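You operate a simulated robot arm through the tools that you are given. There is no shell and no other tool. Be economical: measure what you need, move in short steps, check, and stop when the job is done.

Carry out the task below with a simulated robot arm. There is one attempt and no reset: what you move stays moved.

## Task
Swap the empty roll for red tape and wind it onto the coil.
Fine: empty roll on the free peg; whole length on; arm out with the new roll on it; turntable locked.

It is judged by the outcome, as a careful person would: the job done as asked, and still so three seconds after it is handed in. It fails if anything else is knocked over, pushed out of place, dropped, spilled or broken.

## Robot
A 6-joint arm with a two-finger parallel gripper, fixed in place. Base frame: the origin is at the foot of the arm, x ahead of it, y to its left, z up; the work surface is at about z = 820. Readings come in mm, degrees, newtons and seconds.
With the tool pointing down near the work surface it reaches from about 260 to 680 mm from the base axis. Its first joint turns from -66.0 to 66.0 degrees. Payload 2.9 kg.
The tool frame sits at the grasp point between the pads (the TCP): z along the fingers, y along the line on which they close. The tips reach 30 mm beyond it. The gripper opens to 110 mm. The fingers are 20 mm wide and 10 mm thick; the gripper's body (48 by 112 mm) begins 55 mm behind the TCP.
Orientation is told as [roll, pitch, yaw] about the base's x, y, z axes, in that order, counted from this pose: with the fingers straight down and closing along the base's y, the tool's x points along the base's -x, its y along +y and its z along -z.

## Interface
- The arm moves only by the tool play_rows. Its argument "steps" is a list of rows, each a list of 7 numbers: the shift along the tool's x, y, z in units of 500 mm (1.0 is 500 mm), then the turn, a rotation vector about the tool's x, y, z in units of 60 degrees (1.0 is 60 degrees), then the closure in counts, from 0 (fully open) to 255 (shut). In form: [[x, y, z, wx, wy, wz, hand], ...]. A call has 1 to 10 rows; each row is the pose to reach, as a shift and turn from the pose commanded when the call began, along the tool's axes at that moment. A call with a number of a shift or a turn outside -1 to 1 is refused whole. Rows are played at 5 a second. More than 50 mm and 8.6 degrees between two rows, or a gripper value outside its range, and nothing of the call is played. Where a pose cannot be reached the arm comes as near as it can. A force on the tool above 40 N (or 10 N above the force at the start of the call, whichever is more), or a blocked arm, ends the call early, and 0.2 s more pass. The fingers move at their own pace (about 108 mm/s each) and stop on an object; they squeeze with about 38 N. The grip force told is the motor's: it shows also when the fingers shut on nothing. Time passes only in rows, and 0.2 s behind the last, so rows that repeat a pose let the fingers close. It gives the time, the measured TCP pose, the force on the tool (base axes), the opening and the grip force at its end, in the units of the frame above (readings bear some noise), with the torque about the TCP (base axes, N m) and any sound that the robot's microphone picked up, and new pictures: "pictures" is both (left out), scene, wrist or none.
- Cameras (640 x 400 px; columns grow to the right, rows downward): "scene" is fixed at [73.3, 427.6, 1389.3]; the picture's right is [-0.84, -0.55, 0.00], its down [-0.31, 0.48, -0.82] and it looks along [0.45, -0.68, -0.57] (base axes); focal length 328 px, centre (320, 200). "wrist" rides on the gripper at [72, 17, -103] in the tool frame; the picture's right is [-0.23, 0.97, 0.00], its down [-0.76, -0.18, -0.62] and it looks along [-0.61, -0.14, 0.78] (tool axes); focal length 222 px, centre (320, 200). There is no depth. A picture from a camera that has moved, and an enlarged one, comes with that camera's place and axes in the base frame and with its lens. The place of the scene camera against the robot may be out by one fixed shift of up to 12 mm in any direction.
- enlarge(camera, box): a new picture of the part [left, top, right, bottom] of that camera's present view, enlarged. The clock stands still meanwhile.
- close_job(): hands the job in; it is judged then, once.

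Go step by step. Nothing tells you positions but the pictures and the camera data: compare them with the known pose of the tool, close in by small moves and look again before you grip or let go. The budget is 120 turns and 200 pictures, counting those below and the enlarged ones. Unless the task says otherwise, let go and move clear before handing in, and close with one line.

The tools are called as a command line: name --pt "numbers of a row" for each row, then --argument value for the rest, lists and objects as JSON in quotes. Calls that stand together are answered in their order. play_rows: Moves the arm, as the interface text tells. Its arguments: {"type":"object","properties":{"steps":{"type":"array"},"pictures":{"type":"string","enum":["both","scene","wrist","none"]}},"required":["steps"]} The other tools are called the same way: enlarge (camera, box) takes an enlarged picture of a part of a camera's view; close_job () hands the job in.

At the start:

```text
time_s: 0.0
tcp_pos: [461.7, 96.1, 1190.5]
tcp_rot: [0.0, -0.1, 0.0]
contact_force: [0.3, 0.5, 0.5]
torque: [-0.03, -0.01, 0.0]
grip_width: 110.2
grasp_force: 0.0
```

scene: 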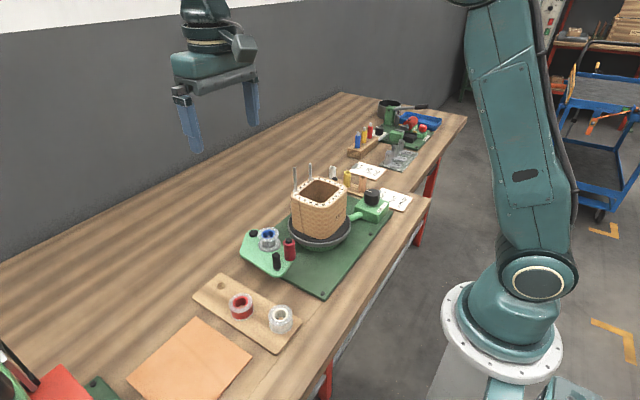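
wrist: 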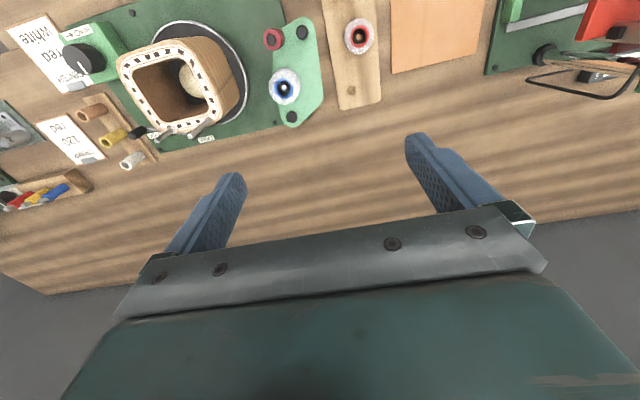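

I see a winding station: a coil on a turntable, a green arm with a roll, a wooden board with a red and a clear roll. I'll look closer first.

enlarge --camera "scene" --box '[180, 210, 310, 360]'

enlarge --camera "scene" --box '[230, 150, 430, 290]'

enlarge --camera "wrist" --box '[0, 0, 240, 170]'

enlarge --camera "wrist" --box '[220, 0, 420, 140]'

```text
2.67 times, centred on (245, 285) of scene
camera zoom: at [73.3, 427.6, 1389.3], right [-0.84, -0.55, 0.0], down [-0.31, 0.48, -0.82], along [0.45, -0.68, -0.57], focal length 873 px, centre (520, -27)
```

zoom: 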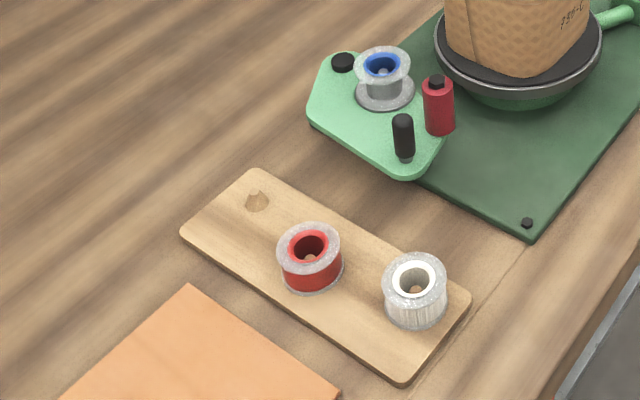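

```text
2.86 times, centred on (330, 220) of scene
camera zoom: at [73.3, 427.6, 1389.3], right [-0.84, -0.55, 0.0], down [-0.31, 0.48, -0.82], along [0.45, -0.68, -0.57], focal length 936 px, centre (291, 143)
```

zoom: 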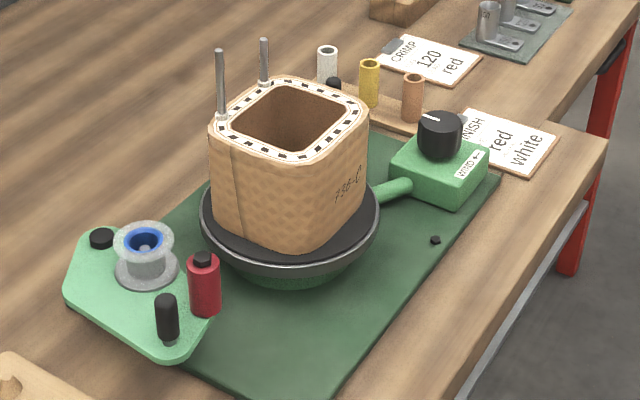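

```text
2.35 times, centred on (120, 85) of wrist
camera zoom: at [387.9, 115.6, 1294.4], right [0.23, 0.97, 0.0], down [0.76, -0.18, 0.62], along [0.61, -0.14, -0.78], focal length 523 px, centre (791, 471)
```

zoom: 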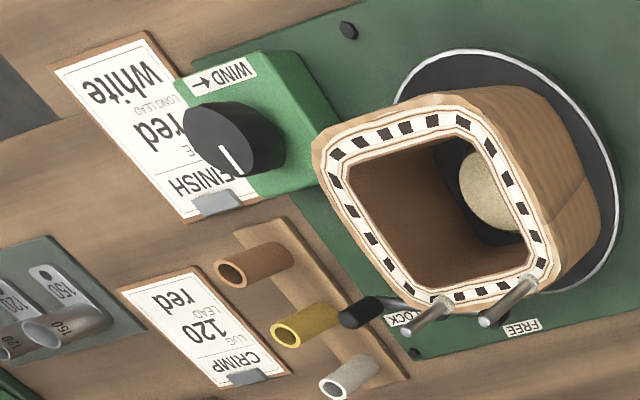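

```text
2.86 times, centred on (320, 70) of wrist
camera zoom: at [387.9, 115.6, 1294.4], right [0.23, 0.97, 0.0], down [0.76, -0.18, 0.62], along [0.61, -0.14, -0.78], focal length 635 px, centre (320, 571)
```

zoom: 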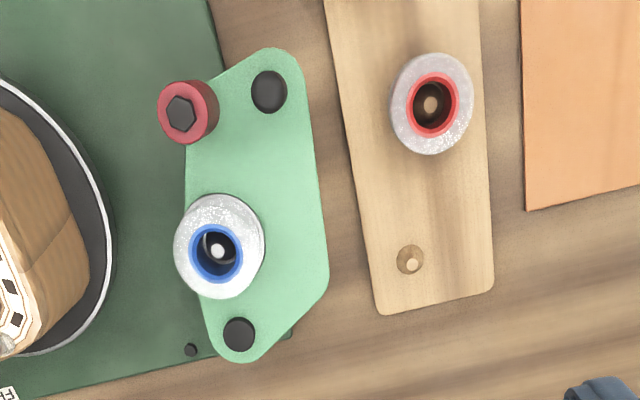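

The green plate is a swing arm holding the blue (empty) roll. The red roll sits on the board's middle peg and the far peg is free. I'll move in for a better view.

play_rows --pt "0.08 -0.02 0.06 0 0 0 0" --pt "0.16 -0.04 0.12 0 0 0 0" --pt "0.22 -0.06 0.18 0 0 0 0" --pt "0.22 -0.06 0.18 0 0 0 0"

```text
refused: row 1 steps farther than a row can; nothing moved
```

I see the same view; the first row was just over 50 mm, so I'll take smaller rows.

play_rows --pt "0.07 -0.02 0.06 0 0 0 0" --pt "0.14 -0.04 0.12 0 0 0 0" --pt "0.21 -0.06 0.18 0 0 0 0" --pt "0.21 -0.06 0.18 0 0 0 0"

```text
time_s: 1.0
tcp_pos: [350.5, 68.1, 1103.3]
tcp_rot: [-0.1, -0.1, 0.0]
contact_force: [-0.1, -0.3, 0.2]
torque: [0.01, -0.03, 0.02]
grip_width: 109.8
grasp_force: 0.0
camera wrist: at [278.2, 86.4, 1205.6], right [0.23, 0.97, 0.0], down [0.76, -0.18, 0.62], along [0.61, -0.14, -0.78], focal length 222 px, centre (320, 200)
```

scene: 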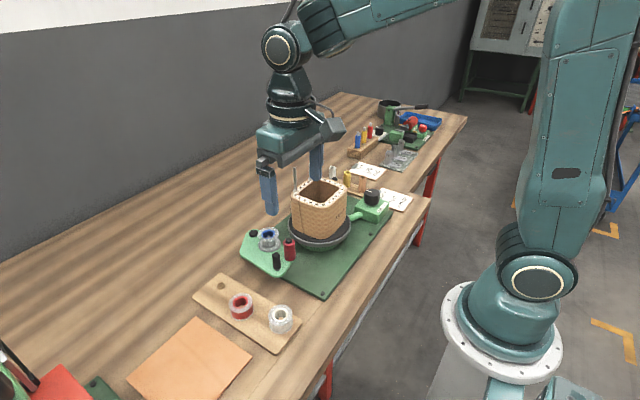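
wrist: 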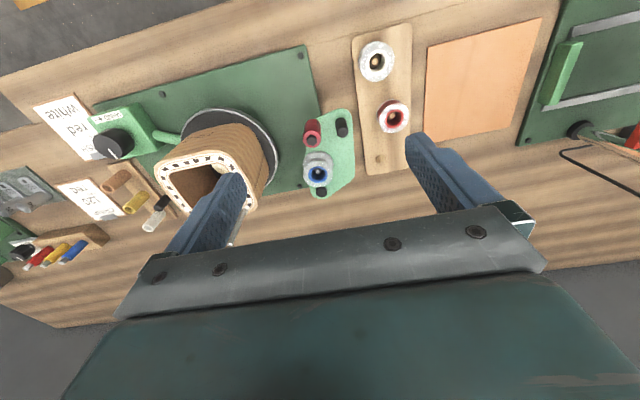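

I now have everything in the wrist view; zooming for details.

enlarge --camera "wrist" --box '[270, 20, 430, 210]'

enlarge --camera "wrist" --box '[20, 80, 290, 250]'

```text
2.11 times, centred on (350, 115) of wrist
camera zoom: at [278.2, 86.4, 1205.6], right [0.23, 0.97, 0.0], down [0.76, -0.18, 0.62], along [0.61, -0.14, -0.78], focal length 468 px, centre (257, 379)
```

zoom: 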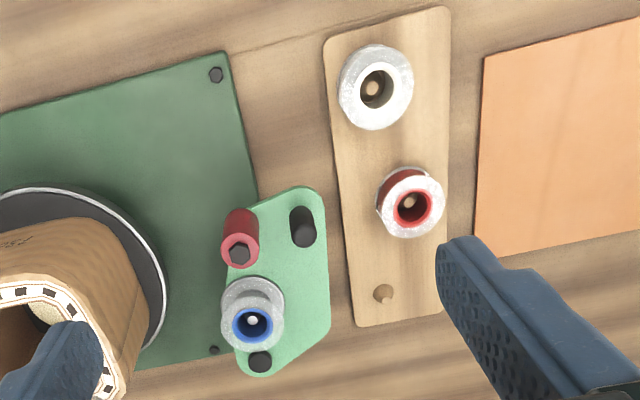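

```text
2.35 times, centred on (155, 165) of wrist
camera zoom: at [278.2, 86.4, 1205.6], right [0.23, 0.97, 0.0], down [0.76, -0.18, 0.62], along [0.61, -0.14, -0.78], focal length 523 px, centre (708, 282)
```

zoom: 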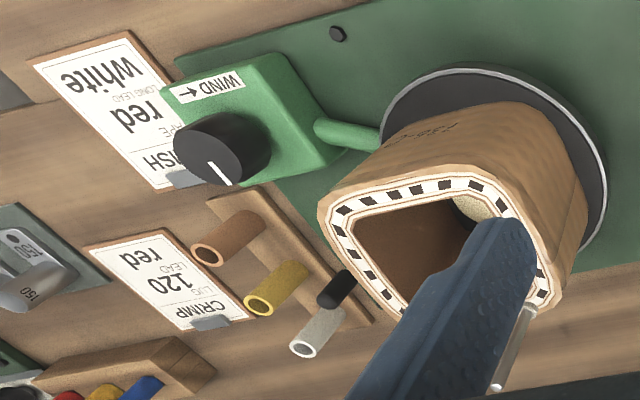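

Triangulating two wrist views: blue roll's spindle about (455,42), top z≈905; red roll (420,173) top z≈854; free peg ≈(504,153); arm handle (393,91,931); pivot (505,37); coil top (412,-85,983). I go above the blue roll.

play_rows --pt "-0.05 -0.012 0.05 0 0 0 40" --pt "-0.1 -0.025 0.1 0 0 0 80" --pt "-0.15 -0.038 0.15 0 0 0 90" --pt "-0.209 -0.051 0.2 0 0 0 90" --pt "-0.209 -0.051 0.2 0 0 0 90"

```text
time_s: 2.2
tcp_pos: [456.8, 40.0, 999.1]
tcp_rot: [0.0, -0.1, 0.0]
contact_force: [0.3, 0.1, 0.2]
torque: [-0.03, 0.01, 0.0]
grip_width: 71.1
grasp_force: 0.1
camera wrist: at [385.5, 59.4, 1102.5], right [0.23, 0.97, 0.0], down [0.76, -0.18, 0.62], along [0.61, -0.14, -0.78], focal length 222 px, centre (320, 200)
```

scene: 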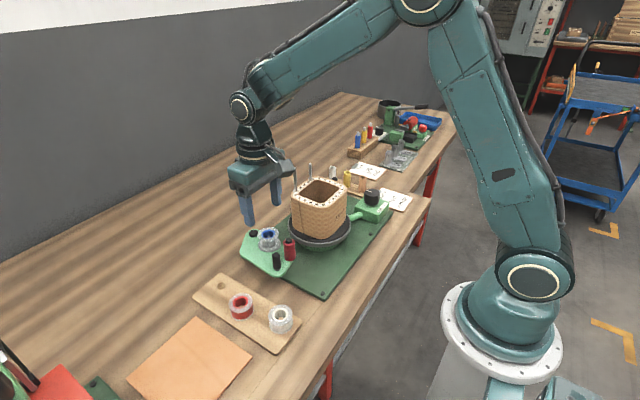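
wrist: 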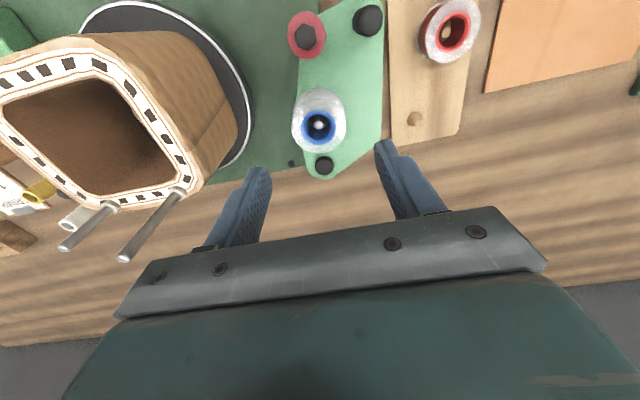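

The spindle checks out at about (456,42.5) in this view. I take a zoom to judge the roll's height before descending.

enlarge --camera "wrist" --box '[270, 0, 490, 185]'

enlarge --camera "scene" --box '[210, 190, 310, 300]'

```text
2.16 times, centred on (380, 92) of wrist
camera zoom: at [385.5, 59.4, 1102.5], right [0.23, 0.97, 0.0], down [0.76, -0.18, 0.62], along [0.61, -0.14, -0.78], focal length 480 px, centre (190, 432)
```

zoom: 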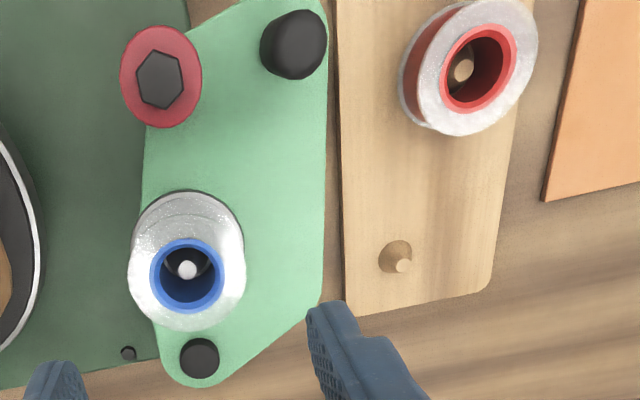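

```text
3.64 times, centred on (260, 245) of scene
camera zoom: at [73.3, 427.6, 1389.3], right [-0.84, -0.55, 0.0], down [-0.31, 0.48, -0.82], along [0.45, -0.68, -0.57], focal length 1191 px, centre (538, 36)
```

zoom: 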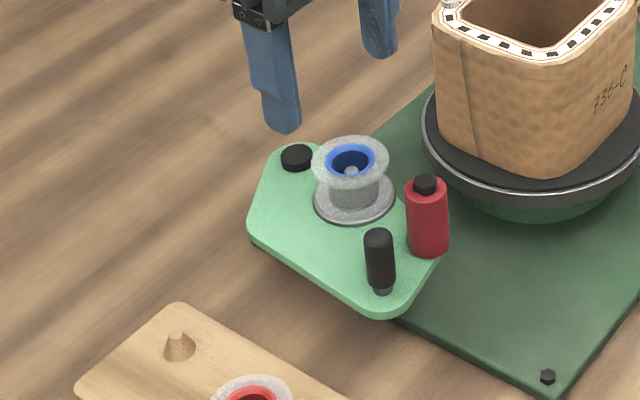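

Roll: bottom disc about z 877, top about 906. I descend to TCP z≈913 with fingers either side along y, pausing to look before gripping.

play_rows --pt "0 0.004 0.06 0 0 0 95" --pt "0 0.004 0.12 0 0 0 95" --pt "0 0.004 0.172 0 0 0 95" --pt "0 0.004 0.172 0 0 0 95"

enlarge --camera "scene" --box '[210, 190, 310, 300]'

```text
time_s: 3.1
tcp_pos: [461.0, 41.7, 918.6]
tcp_rot: [0.0, -0.1, 0.2]
contact_force: [-4.2, -1.0, 8.8]
torque: [0.3, 0.25, 0.18]
grip_width: 68.2
grasp_force: 0.1
stopped in row 4: the force on the tool passed its limit at 50 N (the readings are from after the stop); the commanded pose is now the measured one
camera wrist: at [388.0, 61.2, 1021.8], right [0.23, 0.97, 0.0], down [0.76, -0.18, 0.62], along [0.61, -0.14, -0.78], focal length 222 px, centre (320, 200)
```

scene: 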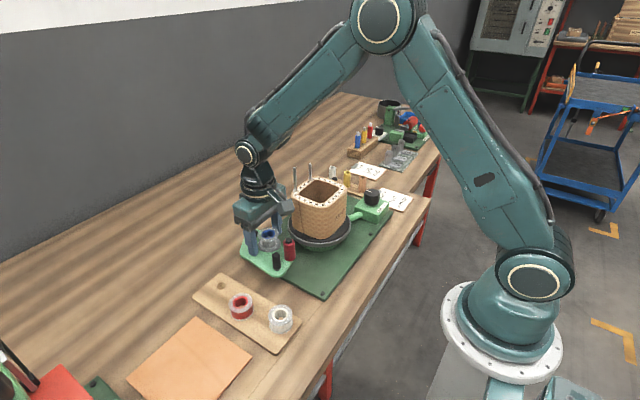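
wrist: 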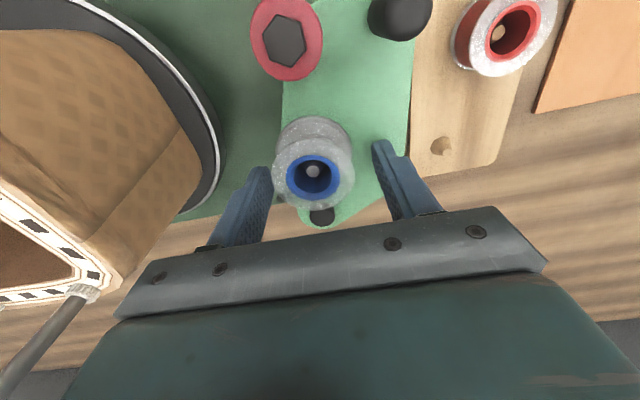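

```text
3.64 times, centred on (260, 245) of scene
camera zoom: at [73.1, 427.5, 1389.3], right [-0.84, -0.55, 0.0], down [-0.31, 0.48, -0.82], along [0.45, -0.68, -0.57], focal length 1191 px, centre (538, 36)
```

zoom: 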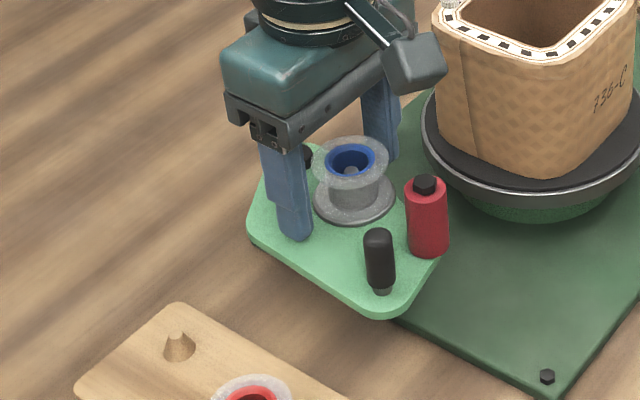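

The fingertips touched the plate (so its top is ~885) and the arm backed off to z≈918. Nothing has moved; I'll shift x −5 mm, raise 1 mm and close on the roll.

play_rows --pt "0.01 0 -0.002 0 0 0 95" --pt "0.01 0 -0.002 0 0 0 130" --pt "0.01 0 -0.002 0 0 0 200" --pt "0.01 0 -0.002 0 0 0 200" --pt "0.01 0 -0.002 0 0 0 200" --pictures "wrist"

```text
time_s: 4.3
tcp_pos: [458.2, 41.6, 919.9]
tcp_rot: [-0.1, -0.2, -0.1]
contact_force: [4.2, -22.2, -4.8]
torque: [-0.12, -0.4, -0.09]
grip_width: 49.3
grasp_force: 44.6
camera wrist: at [384.4, 59.7, 1022.7], right [0.23, 0.97, 0.0], down [0.76, -0.18, 0.63], along [0.61, -0.14, -0.78], focal length 222 px, centre (320, 200)
```

wrist: 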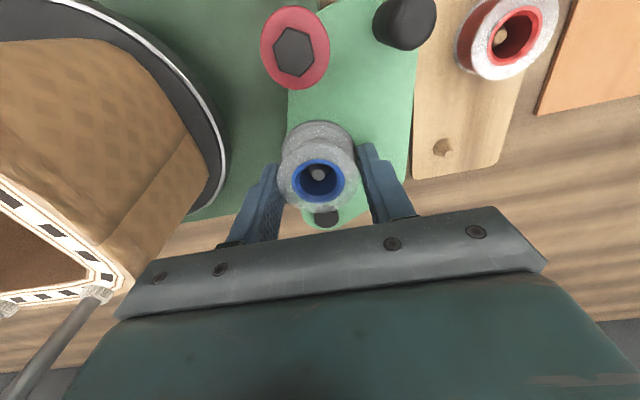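

Gripped at 49 mm with a side load of about −22 N in y, so I relieve by a small −y shift and lift gently.

play_rows --pt "0 -0.003 0 0 0 0 200" --pt "0 -0.003 -0.01 0 0 0 200" --pt "0 -0.003 -0.03 0 0 0 200" --pt "0 -0.003 -0.05 0 0 0 200"

```text
time_s: 4.9
tcp_pos: [458.2, 40.5, 920.3]
tcp_rot: [-0.1, -0.1, 0.1]
contact_force: [4.3, -3.2, -6.7]
torque: [-0.01, -0.16, 0.18]
grip_width: 49.5
grasp_force: 44.8
stopped in row 2: the force on the tool passed its limit at 46 N (the readings are from after the stop); the commanded pose is now the measured one
camera wrist: at [384.2, 59.3, 1023.1], right [0.23, 0.97, 0.0], down [0.76, -0.18, 0.63], along [0.61, -0.14, -0.78], focal length 222 px, centre (320, 200)
```

scene: 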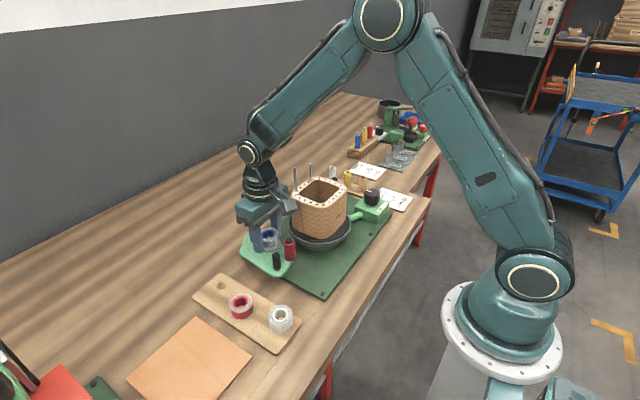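
wrist: 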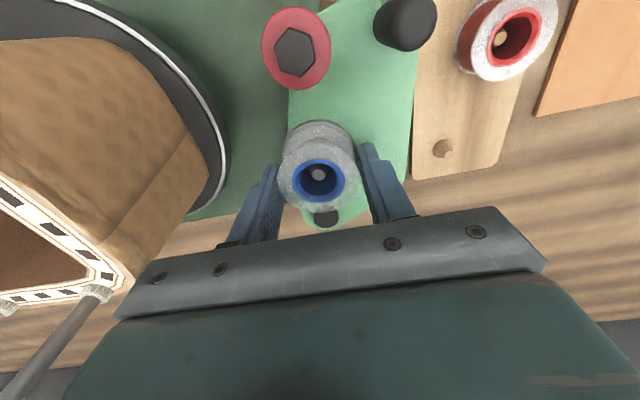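

The lift met over 40 N: the 49 mm width suggests I'm also pinching the arm's base disc. I'll open, rise ~8 mm and grip only the upper flange.

play_rows --pt "0 0 0 0 0 0 110" --pt "0 0 0 0 0 0 110" --pt "0.003 0.002 -0.018 0 0 0 110" --pt "0.003 0.002 -0.018 0 0 0 110" --pictures "wrist"

enlarge --camera "scene" --box '[230, 215, 300, 280]'

enlarge --camera "wrist" --box '[240, 80, 440, 250]'

```text
time_s: 5.9
tcp_pos: [453.4, 41.6, 928.6]
tcp_rot: [-0.1, 0.0, 0.1]
contact_force: [0.5, 0.4, -0.5]
torque: [0.02, -0.02, 0.01]
grip_width: 62.7
grasp_force: 0.1
camera wrist: at [380.4, 60.2, 1031.9], right [0.23, 0.97, 0.0], down [0.76, -0.18, 0.62], along [0.61, -0.14, -0.78], focal length 222 px, centre (320, 200)
```

wrist: 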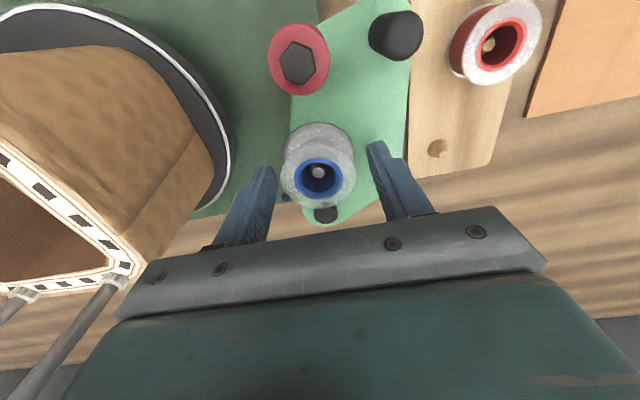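

```text
6.15 times, centred on (265, 248) of scene
camera zoom: at [73.3, 427.6, 1389.3], right [-0.84, -0.55, 0.0], down [-0.31, 0.48, -0.82], along [0.45, -0.68, -0.57], focal length 2015 px, centre (658, -92)
```

zoom: 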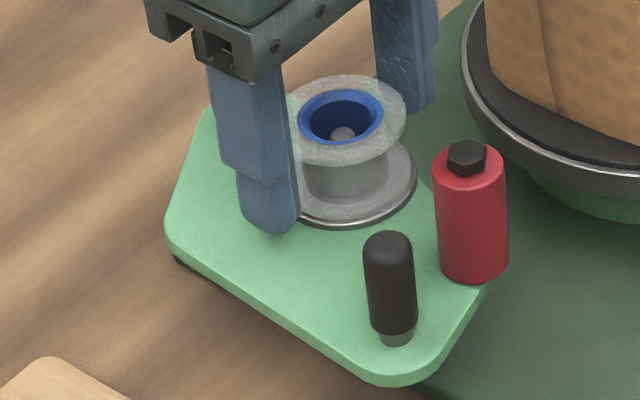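

```text
2.35 times, centred on (340, 165) of wrist
camera zoom: at [380.4, 60.2, 1031.9], right [0.23, 0.97, 0.0], down [0.76, -0.18, 0.62], along [0.61, -0.14, -0.78], focal length 523 px, centre (273, 282)
```

zoom: 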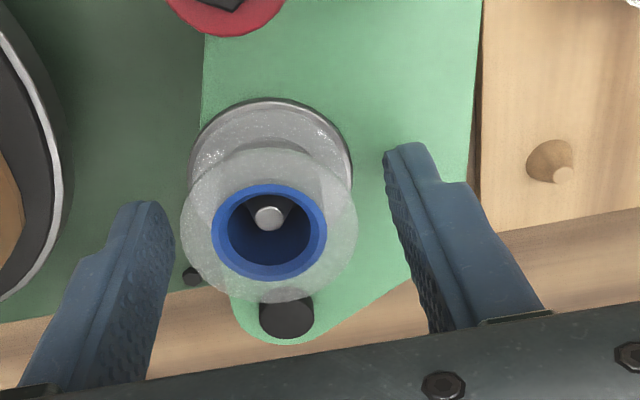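

Now the arm's dark base disc is visible beneath the roll. Tips at ~895 clear it, so I close on the roll at TCP z≈925.

play_rows --pt "0 0 0.007 0 0 0 110" --pt "0 0 0.007 0 0 0 150" --pt "0 0 0.007 0 0 0 200" --pt "0 0 0.007 0 0 0 200" --pt "0 0 0.007 0 0 0 200" --pictures "wrist"

```text
time_s: 7.1
tcp_pos: [452.6, 41.6, 926.4]
tcp_rot: [-0.2, -0.1, 0.1]
contact_force: [0.4, -0.6, 2.0]
torque: [-0.01, -0.01, -0.01]
grip_width: 44.3
grasp_force: 38.2
camera wrist: at [380.4, 60.1, 1028.7], right [0.23, 0.97, 0.0], down [0.76, -0.18, 0.62], along [0.61, -0.14, -0.78], focal length 222 px, centre (320, 200)
```

wrist: 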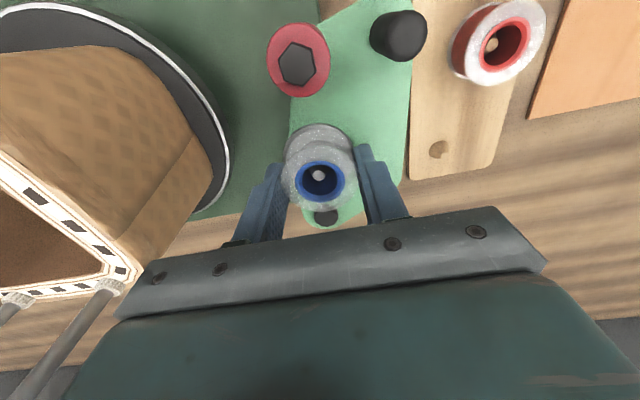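

Width 44.3 mm, no side load: only the roll is held. Lifting.

play_rows --pt "0 0 -0.01 0 0 0 200" --pt "0 0 -0.04 0 0 0 200" --pt "0 0 -0.08 0 0 0 200" --pt "0 0 -0.14 0 0 0 200" --pt "0 0 -0.14 0 0 0 200"

```text
time_s: 8.3
tcp_pos: [453.9, 44.8, 997.3]
tcp_rot: [-0.1, 0.1, 0.1]
contact_force: [-1.0, 0.2, 0.2]
torque: [0.03, -0.02, -0.01]
grip_width: 44.4
grasp_force: 38.0
camera wrist: at [381.2, 62.6, 1100.5], right [0.23, 0.97, 0.0], down [0.76, -0.18, 0.62], along [0.61, -0.14, -0.78], focal length 222 px, centre (320, 200)
```

scene: 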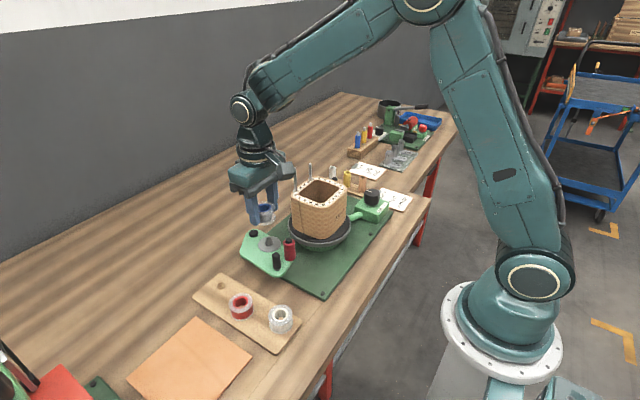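
wrist: 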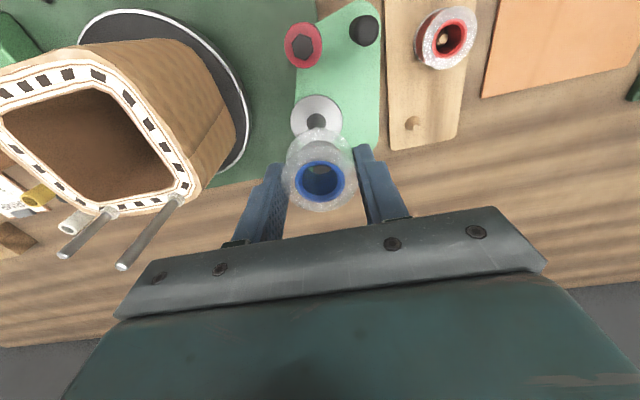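

Roll held, centre ≈3 mm ahead of the TCP. Free peg estimated at (500,149). I move above it.

play_rows --pt "-0.03 0.07 0 0 0 0 200" --pt "-0.06 0.14 0 0 0 0 200" --pt "-0.085 0.208 0 0 0 0 200" --pt "-0.085 0.208 0.08 0 0 0 200" --pt "-0.085 0.208 0.08 0 0 0 200"

enlarge --camera "wrist" --box '[240, 80, 440, 250]'

enlarge --camera "scene" --box '[180, 210, 280, 320]'

```text
time_s: 9.5
tcp_pos: [497.6, 146.5, 955.3]
tcp_rot: [0.1, -0.1, 0.1]
contact_force: [0.2, -0.2, -0.3]
torque: [0.01, -0.01, 0.01]
grip_width: 44.3
grasp_force: 38.6
camera wrist: at [424.1, 165.4, 1059.3], right [0.23, 0.97, 0.0], down [0.76, -0.18, 0.62], along [0.61, -0.14, -0.78], focal length 222 px, centre (320, 200)
```

scene: 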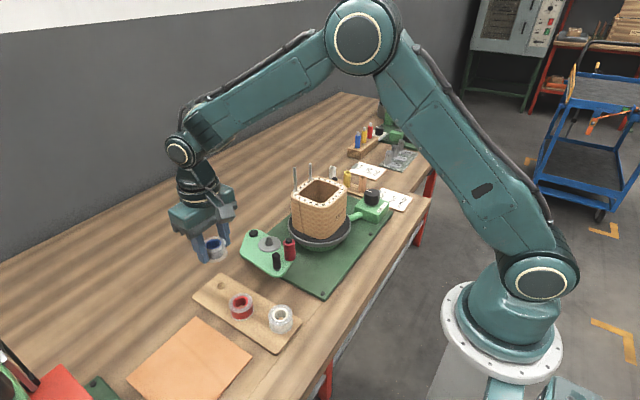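
wrist: 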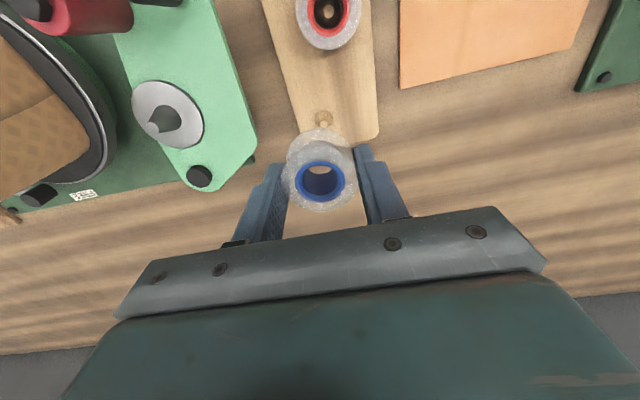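

```text
2.35 times, centred on (340, 165) of wrist
camera zoom: at [424.1, 165.4, 1059.3], right [0.23, 0.97, 0.0], down [0.76, -0.18, 0.62], along [0.61, -0.14, -0.78], focal length 523 px, centre (273, 282)
```

zoom: 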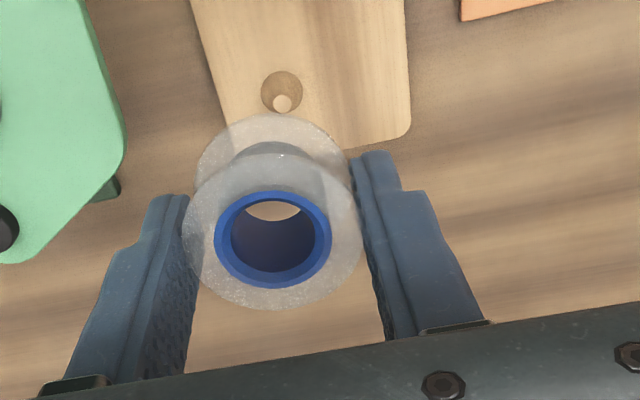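

```text
3.64 times, centred on (230, 265) of scene
camera zoom: at [73.3, 427.6, 1389.3], right [-0.84, -0.55, 0.0], down [-0.31, 0.48, -0.82], along [0.45, -0.68, -0.57], focal length 1191 px, centre (647, -36)
```

zoom: 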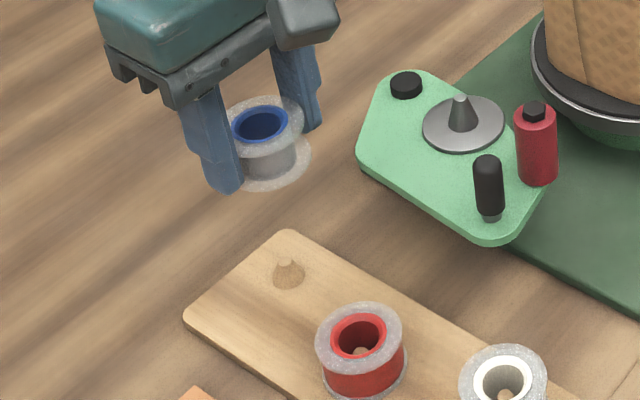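

The peg shows at (499.8,152) against the roll at (501,148), so I shift +4 mm in y and −1 in x, and lower to just above the peg tip.

play_rows --pt "0.002 0.008 0.03 0 0 0 200" --pt "0.002 0.008 0.08 0 0 0 200" --pt "0.002 0.008 0.115 0 0 0 200" --pt "0.002 0.008 0.115 0 0 0 200" --pictures "none"

enlarge --camera "wrist" --box '[240, 80, 440, 250]'

enlarge --camera "scene" --box '[180, 210, 280, 320]'

```text
time_s: 10.5
tcp_pos: [497.8, 149.5, 899.8]
tcp_rot: [0.0, -0.1, 0.0]
contact_force: [-0.4, 0.2, -0.6]
torque: [-0.03, 0.01, 0.01]
grip_width: 44.5
grasp_force: 37.9
```

```text
2.35 times, centred on (340, 165) of wrist
camera zoom: at [422.9, 168.5, 1001.7], right [0.23, 0.97, 0.0], down [0.76, -0.18, 0.62], along [0.61, -0.14, -0.78], focal length 523 px, centre (273, 282)
```

zoom: 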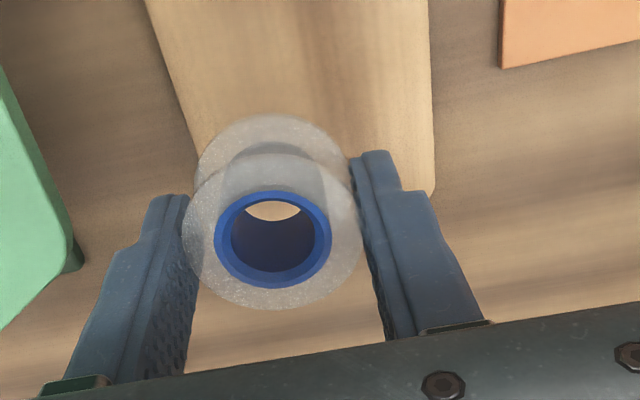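

```text
3.64 times, centred on (230, 265) of scene
camera zoom: at [73.3, 427.6, 1389.3], right [-0.84, -0.55, 0.0], down [-0.31, 0.48, -0.82], along [0.45, -0.68, -0.57], focal length 1191 px, centre (647, -36)
```

zoom: 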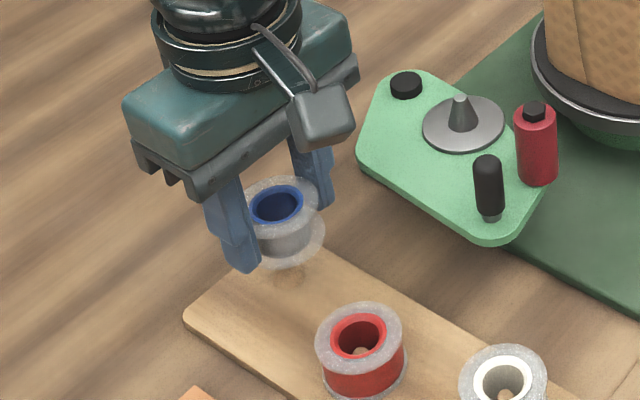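

Projecting the roll straight down in the scene view lands on the peg. Lowering onto it.

play_rows --pt "0 0 0.02 0 0 0 200" --pt "0 0 0.035 0 0 0 200" --pt "0 0 0.046 0 0 0 200" --pt "0 0 0.052 0 0 0 200" --pt "0 0 0.052 0 0 0 200" --pictures "none"

enlarge --camera "wrist" --box '[240, 80, 440, 250]'

enlarge --camera "scene" --box '[180, 210, 280, 320]'

```text
time_s: 11.7
tcp_pos: [495.1, 150.5, 872.0]
tcp_rot: [-0.1, -0.1, 0.1]
contact_force: [0.3, -0.5, -0.1]
torque: [0.0, 0.03, 0.02]
grip_width: 44.4
grasp_force: 38.2
```

```text
2.35 times, centred on (340, 165) of wrist
camera zoom: at [423.3, 168.9, 975.6], right [0.23, 0.97, 0.0], down [0.76, -0.18, 0.62], along [0.61, -0.14, -0.78], focal length 523 px, centre (273, 282)
```

zoom: 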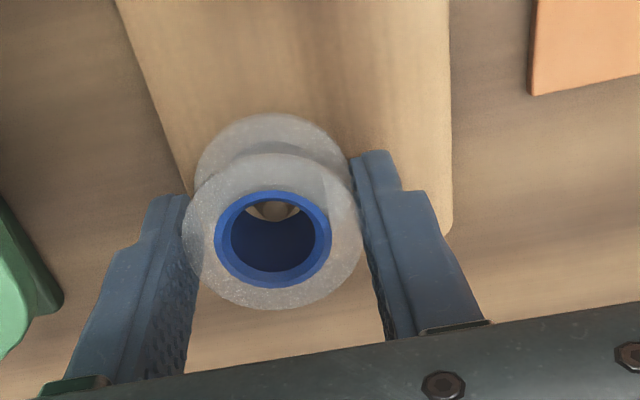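

```text
3.64 times, centred on (230, 265) of scene
camera zoom: at [73.3, 427.6, 1389.3], right [-0.84, -0.55, 0.0], down [-0.31, 0.48, -0.82], along [0.45, -0.68, -0.57], focal length 1191 px, centre (647, -36)
```

zoom: 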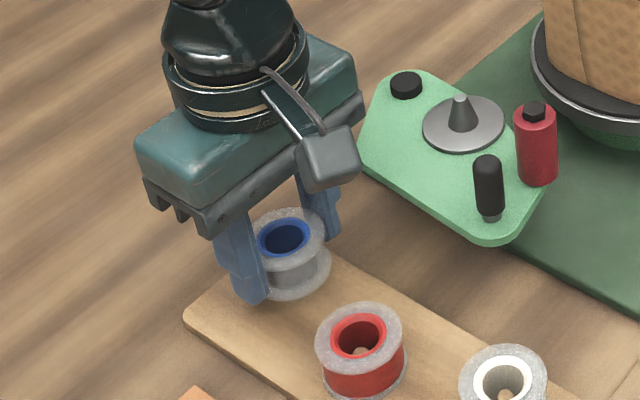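

The peg tip is seen centred in the roll's hole with no contact yet. Continuing down a few mm.

play_rows --pt "0 0 0.004 0 0 0 200" --pt "0 0 0.008 0 0 0 200" --pt "0 0 0.012 0 0 0 200" --pt "0 0 0.012 0 0 0 200" --pictures "none"

enlarge --camera "wrist" --box '[240, 80, 440, 250]'

enlarge --camera "scene" --box '[200, 230, 270, 310]'

```text
time_s: 12.7
tcp_pos: [497.7, 149.7, 867.3]
tcp_rot: [-0.1, -0.4, 0.0]
contact_force: [6.5, -0.2, 4.0]
torque: [0.06, -0.23, 0.06]
grip_width: 44.2
grasp_force: 38.0
```

```text
2.35 times, centred on (340, 165) of wrist
camera zoom: at [424.1, 168.3, 970.2], right [0.23, 0.97, 0.0], down [0.76, -0.18, 0.63], along [0.61, -0.14, -0.78], focal length 523 px, centre (273, 282)
```

zoom: 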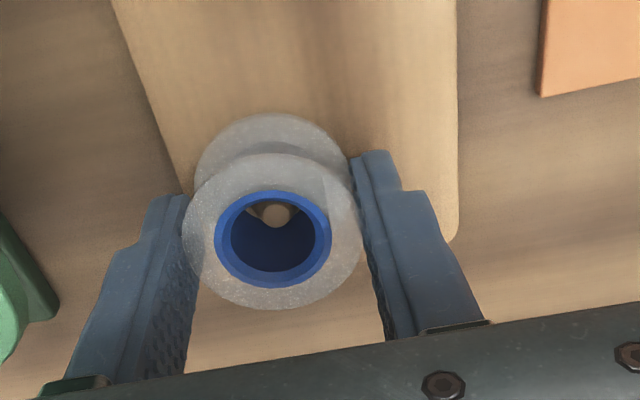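

```text
5.00 times, centred on (235, 270) of scene
camera zoom: at [73.4, 427.5, 1389.3], right [-0.84, -0.55, 0.0], down [-0.32, 0.48, -0.82], along [0.45, -0.68, -0.57], focal length 1638 px, centre (745, -150)
```

zoom: 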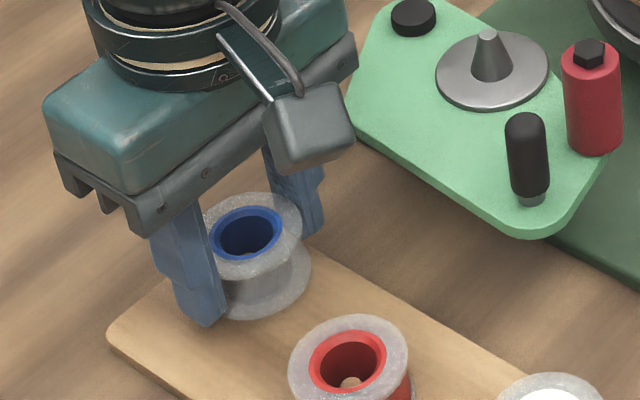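

Light contact and the roll's top (~853) matches the neighbouring roll's height: seated. Opening slightly and rising.

play_rows --pt "0 0 0 0 0 0 140" --pt "0 0 0 0 0 0 115" --pt "0 0 -0.03 0 0 0 115" --pt "0 0 -0.1 0 0 0 115" --pt "0 0 -0.17 0 0 0 115" --pt "0 0 -0.17 0 0 0 100"

enlarge --camera "wrist" --box '[220, 0, 420, 180]'

enlarge --camera "scene" --box '[190, 250, 300, 340]'

```text
time_s: 14.1
tcp_pos: [497.6, 148.6, 951.0]
tcp_rot: [-0.1, 0.0, 0.1]
contact_force: [-0.4, 0.5, -0.7]
torque: [0.03, 0.02, 0.01]
grip_width: 67.2
grasp_force: 0.0
camera wrist: at [424.2, 168.0, 1054.2], right [0.23, 0.97, 0.0], down [0.76, -0.18, 0.62], along [0.61, -0.14, -0.78], focal length 222 px, centre (320, 200)
```

scene: 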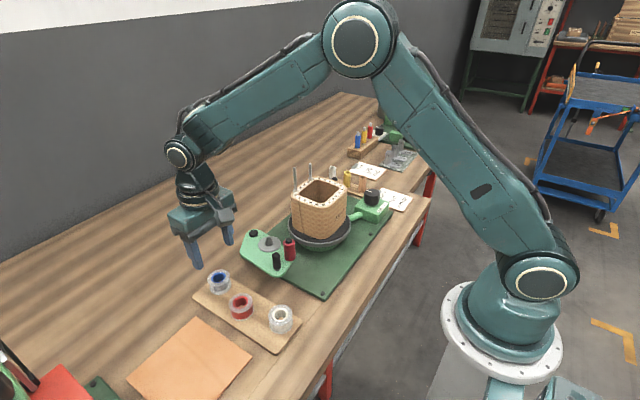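
wrist: 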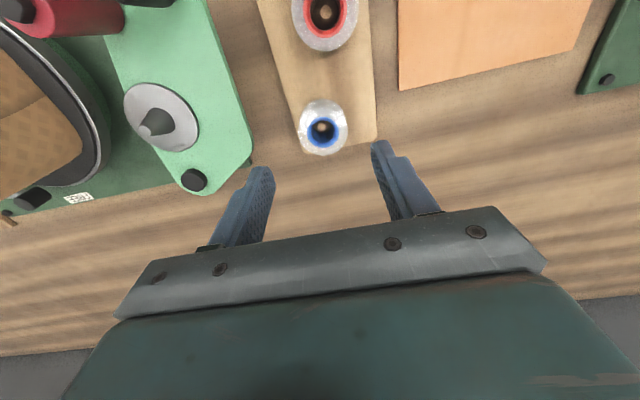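

```text
2.22 times, centred on (320, 90) of wrist
camera zoom: at [424.2, 168.0, 1054.2], right [0.23, 0.97, 0.0], down [0.76, -0.18, 0.62], along [0.61, -0.14, -0.78], focal length 494 px, centre (320, 444)
```

zoom: 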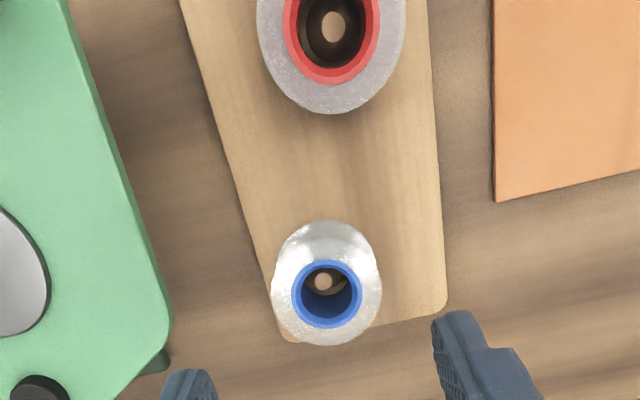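

```text
4.44 times, centred on (245, 295) of scene
camera zoom: at [73.3, 427.6, 1389.3], right [-0.84, -0.55, 0.0], down [-0.31, 0.48, -0.82], along [0.45, -0.68, -0.57], focal length 1456 px, centre (653, -222)
```

zoom: 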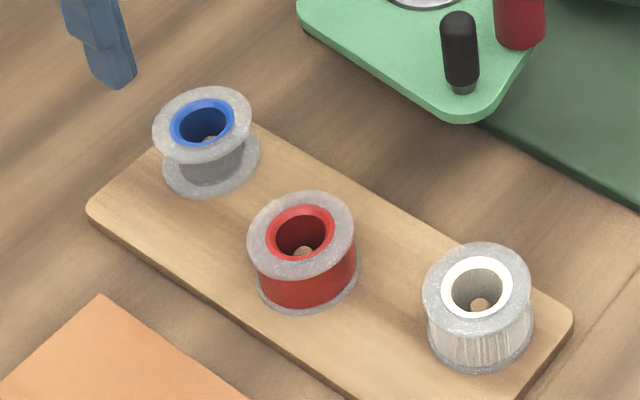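

The blue roll is on its peg, level like its neighbours. Next the red roll at about (420,173).

play_rows --pt "0.08 0.024 0 0 0 0 95" --pt "0.158 0.048 0 0 0 0 95" --pt "0.158 0.048 0.05 0 0 0 95" --pt "0.158 0.048 0.05 0 0 0 95" --pictures "wrist"

enlarge --camera "wrist" --box '[240, 80, 440, 250]'

```text
time_s: 15.1
tcp_pos: [417.6, 173.8, 925.3]
tcp_rot: [0.0, -0.1, 0.1]
contact_force: [0.3, 0.6, -0.5]
torque: [0.01, 0.0, 0.01]
grip_width: 69.2
grasp_force: 0.1
camera wrist: at [344.8, 191.9, 1028.2], right [0.23, 0.97, 0.0], down [0.76, -0.18, 0.62], along [0.61, -0.14, -0.78], focal length 222 px, centre (320, 200)
```

wrist: 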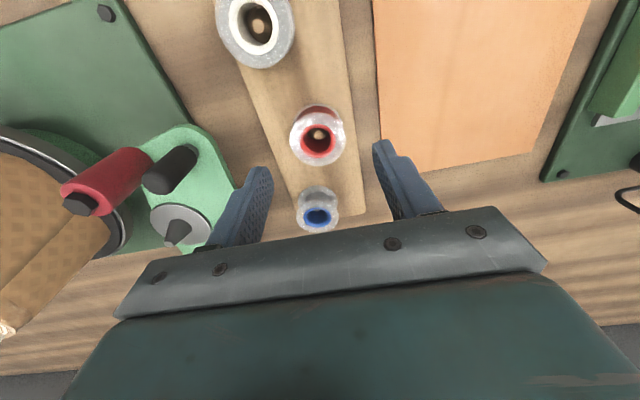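

```text
2.35 times, centred on (340, 165) of wrist
camera zoom: at [344.8, 191.9, 1028.2], right [0.23, 0.97, 0.0], down [0.76, -0.18, 0.62], along [0.61, -0.14, -0.78], focal length 523 px, centre (273, 282)
```

zoom: 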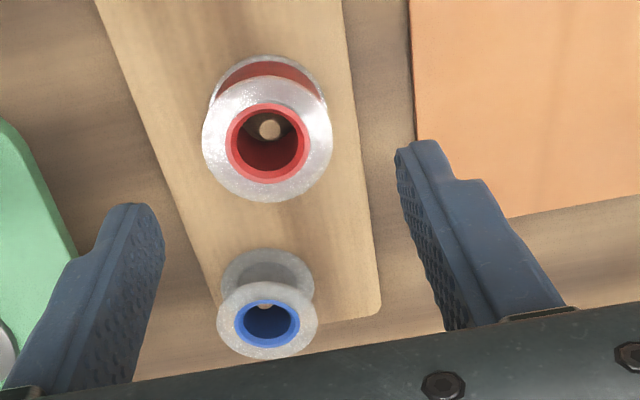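

Red roll centre at (419.6,173.2). Descending with fingers either side and gripping.

play_rows --pt "-0.003 0 0.06 0 0 0 105" --pt "-0.003 0 0.1 0 0 0 105" --pt "-0.003 0 0.115 0 0 0 105" --pt "-0.003 0 0.115 0 0 0 150" --pt "-0.003 0 0.115 0 0 0 200" --pt "-0.003 0 0.115 0 0 0 200" --pt "-0.003 0 0.115 0 0 0 200" --pictures "wrist"

enlarge --camera "wrist" --box '[240, 80, 440, 250]'

```text
time_s: 16.7
tcp_pos: [420.5, 174.1, 867.0]
tcp_rot: [-0.1, -0.1, 0.1]
contact_force: [-0.4, 0.5, 0.5]
torque: [0.01, 0.03, -0.04]
grip_width: 44.2
grasp_force: 38.5
camera wrist: at [347.3, 191.7, 969.9], right [0.23, 0.97, 0.0], down [0.76, -0.18, 0.62], along [0.61, -0.14, -0.78], focal length 222 px, centre (320, 200)
```

wrist: 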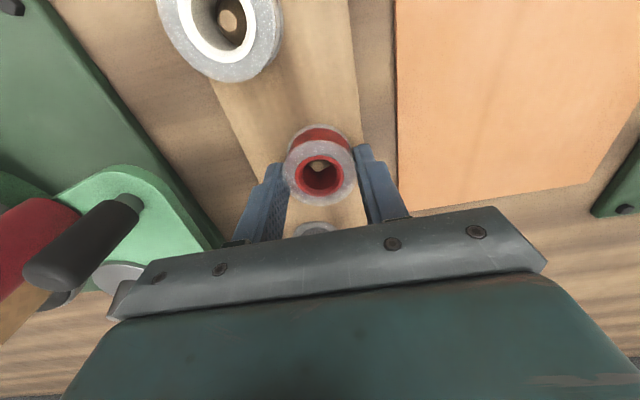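

```text
2.35 times, centred on (340, 165) of wrist
camera zoom: at [347.3, 191.7, 969.9], right [0.23, 0.97, 0.0], down [0.76, -0.18, 0.62], along [0.61, -0.14, -0.78], focal length 523 px, centre (273, 282)
```

zoom: 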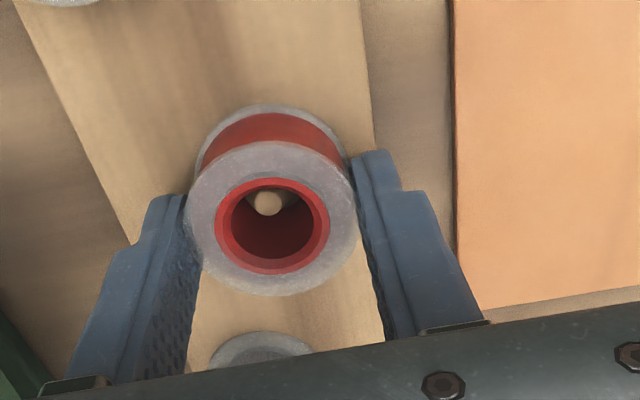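

Red roll held with its centre at the TCP. Lifting and moving over the arm's spindle at ≈(456,42).

play_rows --pt "0 0 -0.03 0 0 0 200" --pt "0 0 -0.11 0 0 0 200" --pt "0 0 -0.2 0 0 0 200" --pt "0 0 -0.28 0 0 0 200" --pt "-0.025 -0.09 -0.28 0 0 0 200" --pt "-0.05 -0.18 -0.28 0 0 0 200" --pt "-0.073 -0.264 -0.28 0 0 0 200" --pt "-0.073 -0.264 -0.24 0 0 0 200" --pt "-0.073 -0.264 -0.24 0 0 0 200"

enlarge --camera "wrist" --box '[240, 80, 440, 250]'

enlarge --camera "scene" --box '[210, 190, 310, 300]'

```text
time_s: 18.7
tcp_pos: [455.4, 41.7, 988.8]
tcp_rot: [-0.1, 0.0, 0.2]
contact_force: [0.4, 0.1, 0.3]
torque: [-0.04, -0.01, 0.01]
grip_width: 44.4
grasp_force: 37.4
camera wrist: at [382.0, 60.1, 1091.5], right [0.23, 0.97, 0.0], down [0.76, -0.18, 0.62], along [0.61, -0.14, -0.78], focal length 222 px, centre (320, 200)
```

scene: 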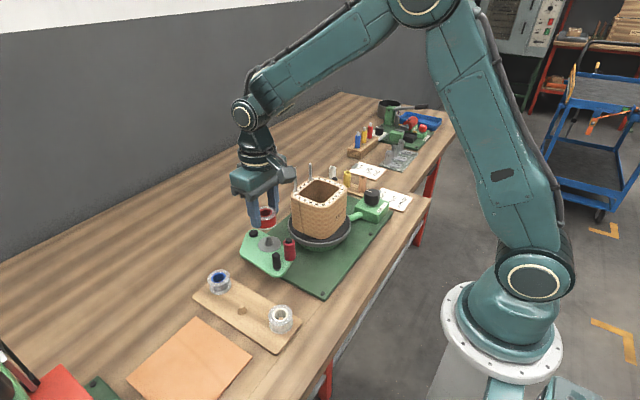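
wrist: 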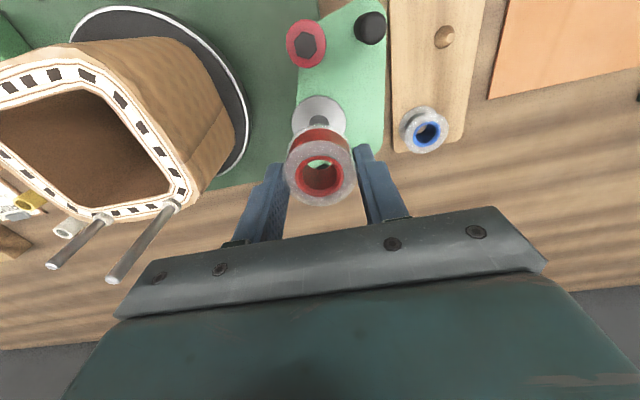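

```text
2.35 times, centred on (340, 165) of wrist
camera zoom: at [382.0, 60.1, 1091.5], right [0.23, 0.97, 0.0], down [0.76, -0.18, 0.62], along [0.61, -0.14, -0.78], focal length 523 px, centre (273, 282)
```

zoom: 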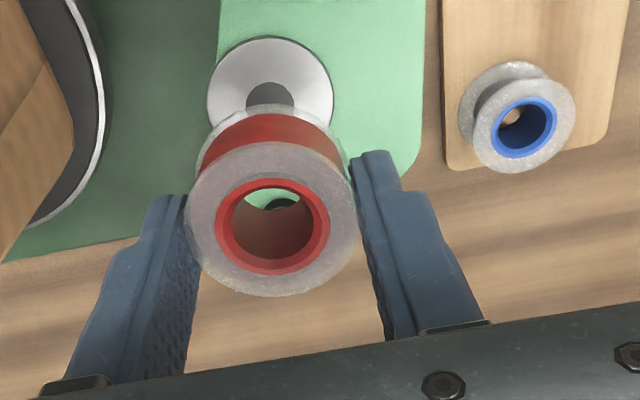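

```text
3.64 times, centred on (260, 245) of scene
camera zoom: at [73.3, 427.6, 1389.3], right [-0.84, -0.55, 0.0], down [-0.31, 0.48, -0.82], along [0.45, -0.68, -0.57], focal length 1191 px, centre (538, 36)
```

zoom: 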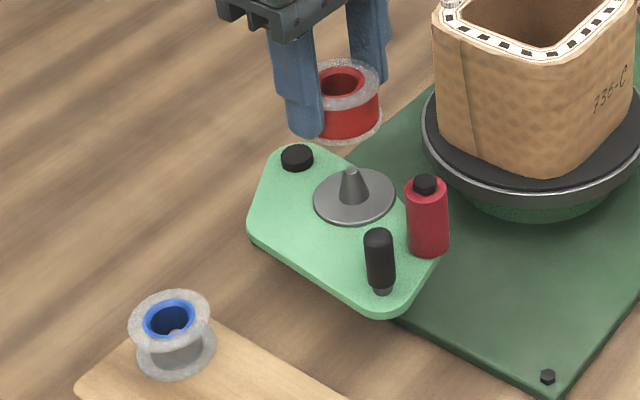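

Spindle is almost exactly below the roll; shifting 2 mm in +x and lowering to just above the cone tip to check.

play_rows --pt "-0.004 0 0.03 0 0 0 200" --pt "-0.004 0 0.07 0 0 0 200" --pt "-0.004 0 0.086 0 0 0 200" --pt "-0.004 0 0.086 0 0 0 200" --pictures "none"

enlarge --camera "wrist" --box '[240, 80, 440, 250]'

enlarge --camera "scene" --box '[210, 190, 310, 300]'

```text
time_s: 19.7
tcp_pos: [457.7, 42.3, 943.8]
tcp_rot: [-0.1, -0.1, 0.1]
contact_force: [-0.2, 0.3, 0.1]
torque: [-0.02, -0.01, -0.04]
grip_width: 44.2
grasp_force: 38.1
```

```text
2.35 times, centred on (340, 165) of wrist
camera zoom: at [384.5, 60.8, 1047.1], right [0.23, 0.97, 0.0], down [0.76, -0.18, 0.62], along [0.61, -0.14, -0.78], focal length 523 px, centre (273, 282)
```

zoom: 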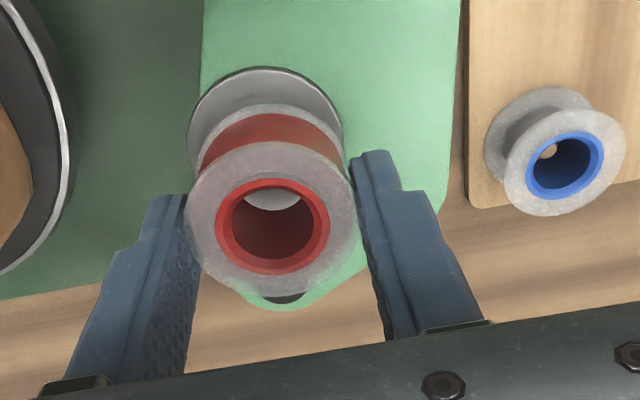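

```text
3.64 times, centred on (260, 245) of scene
camera zoom: at [73.3, 427.6, 1389.3], right [-0.84, -0.55, 0.0], down [-0.31, 0.48, -0.82], along [0.45, -0.68, -0.57], focal length 1191 px, centre (538, 36)
```

zoom: 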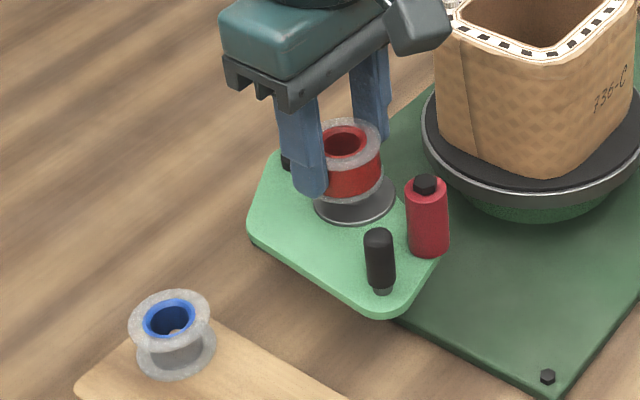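

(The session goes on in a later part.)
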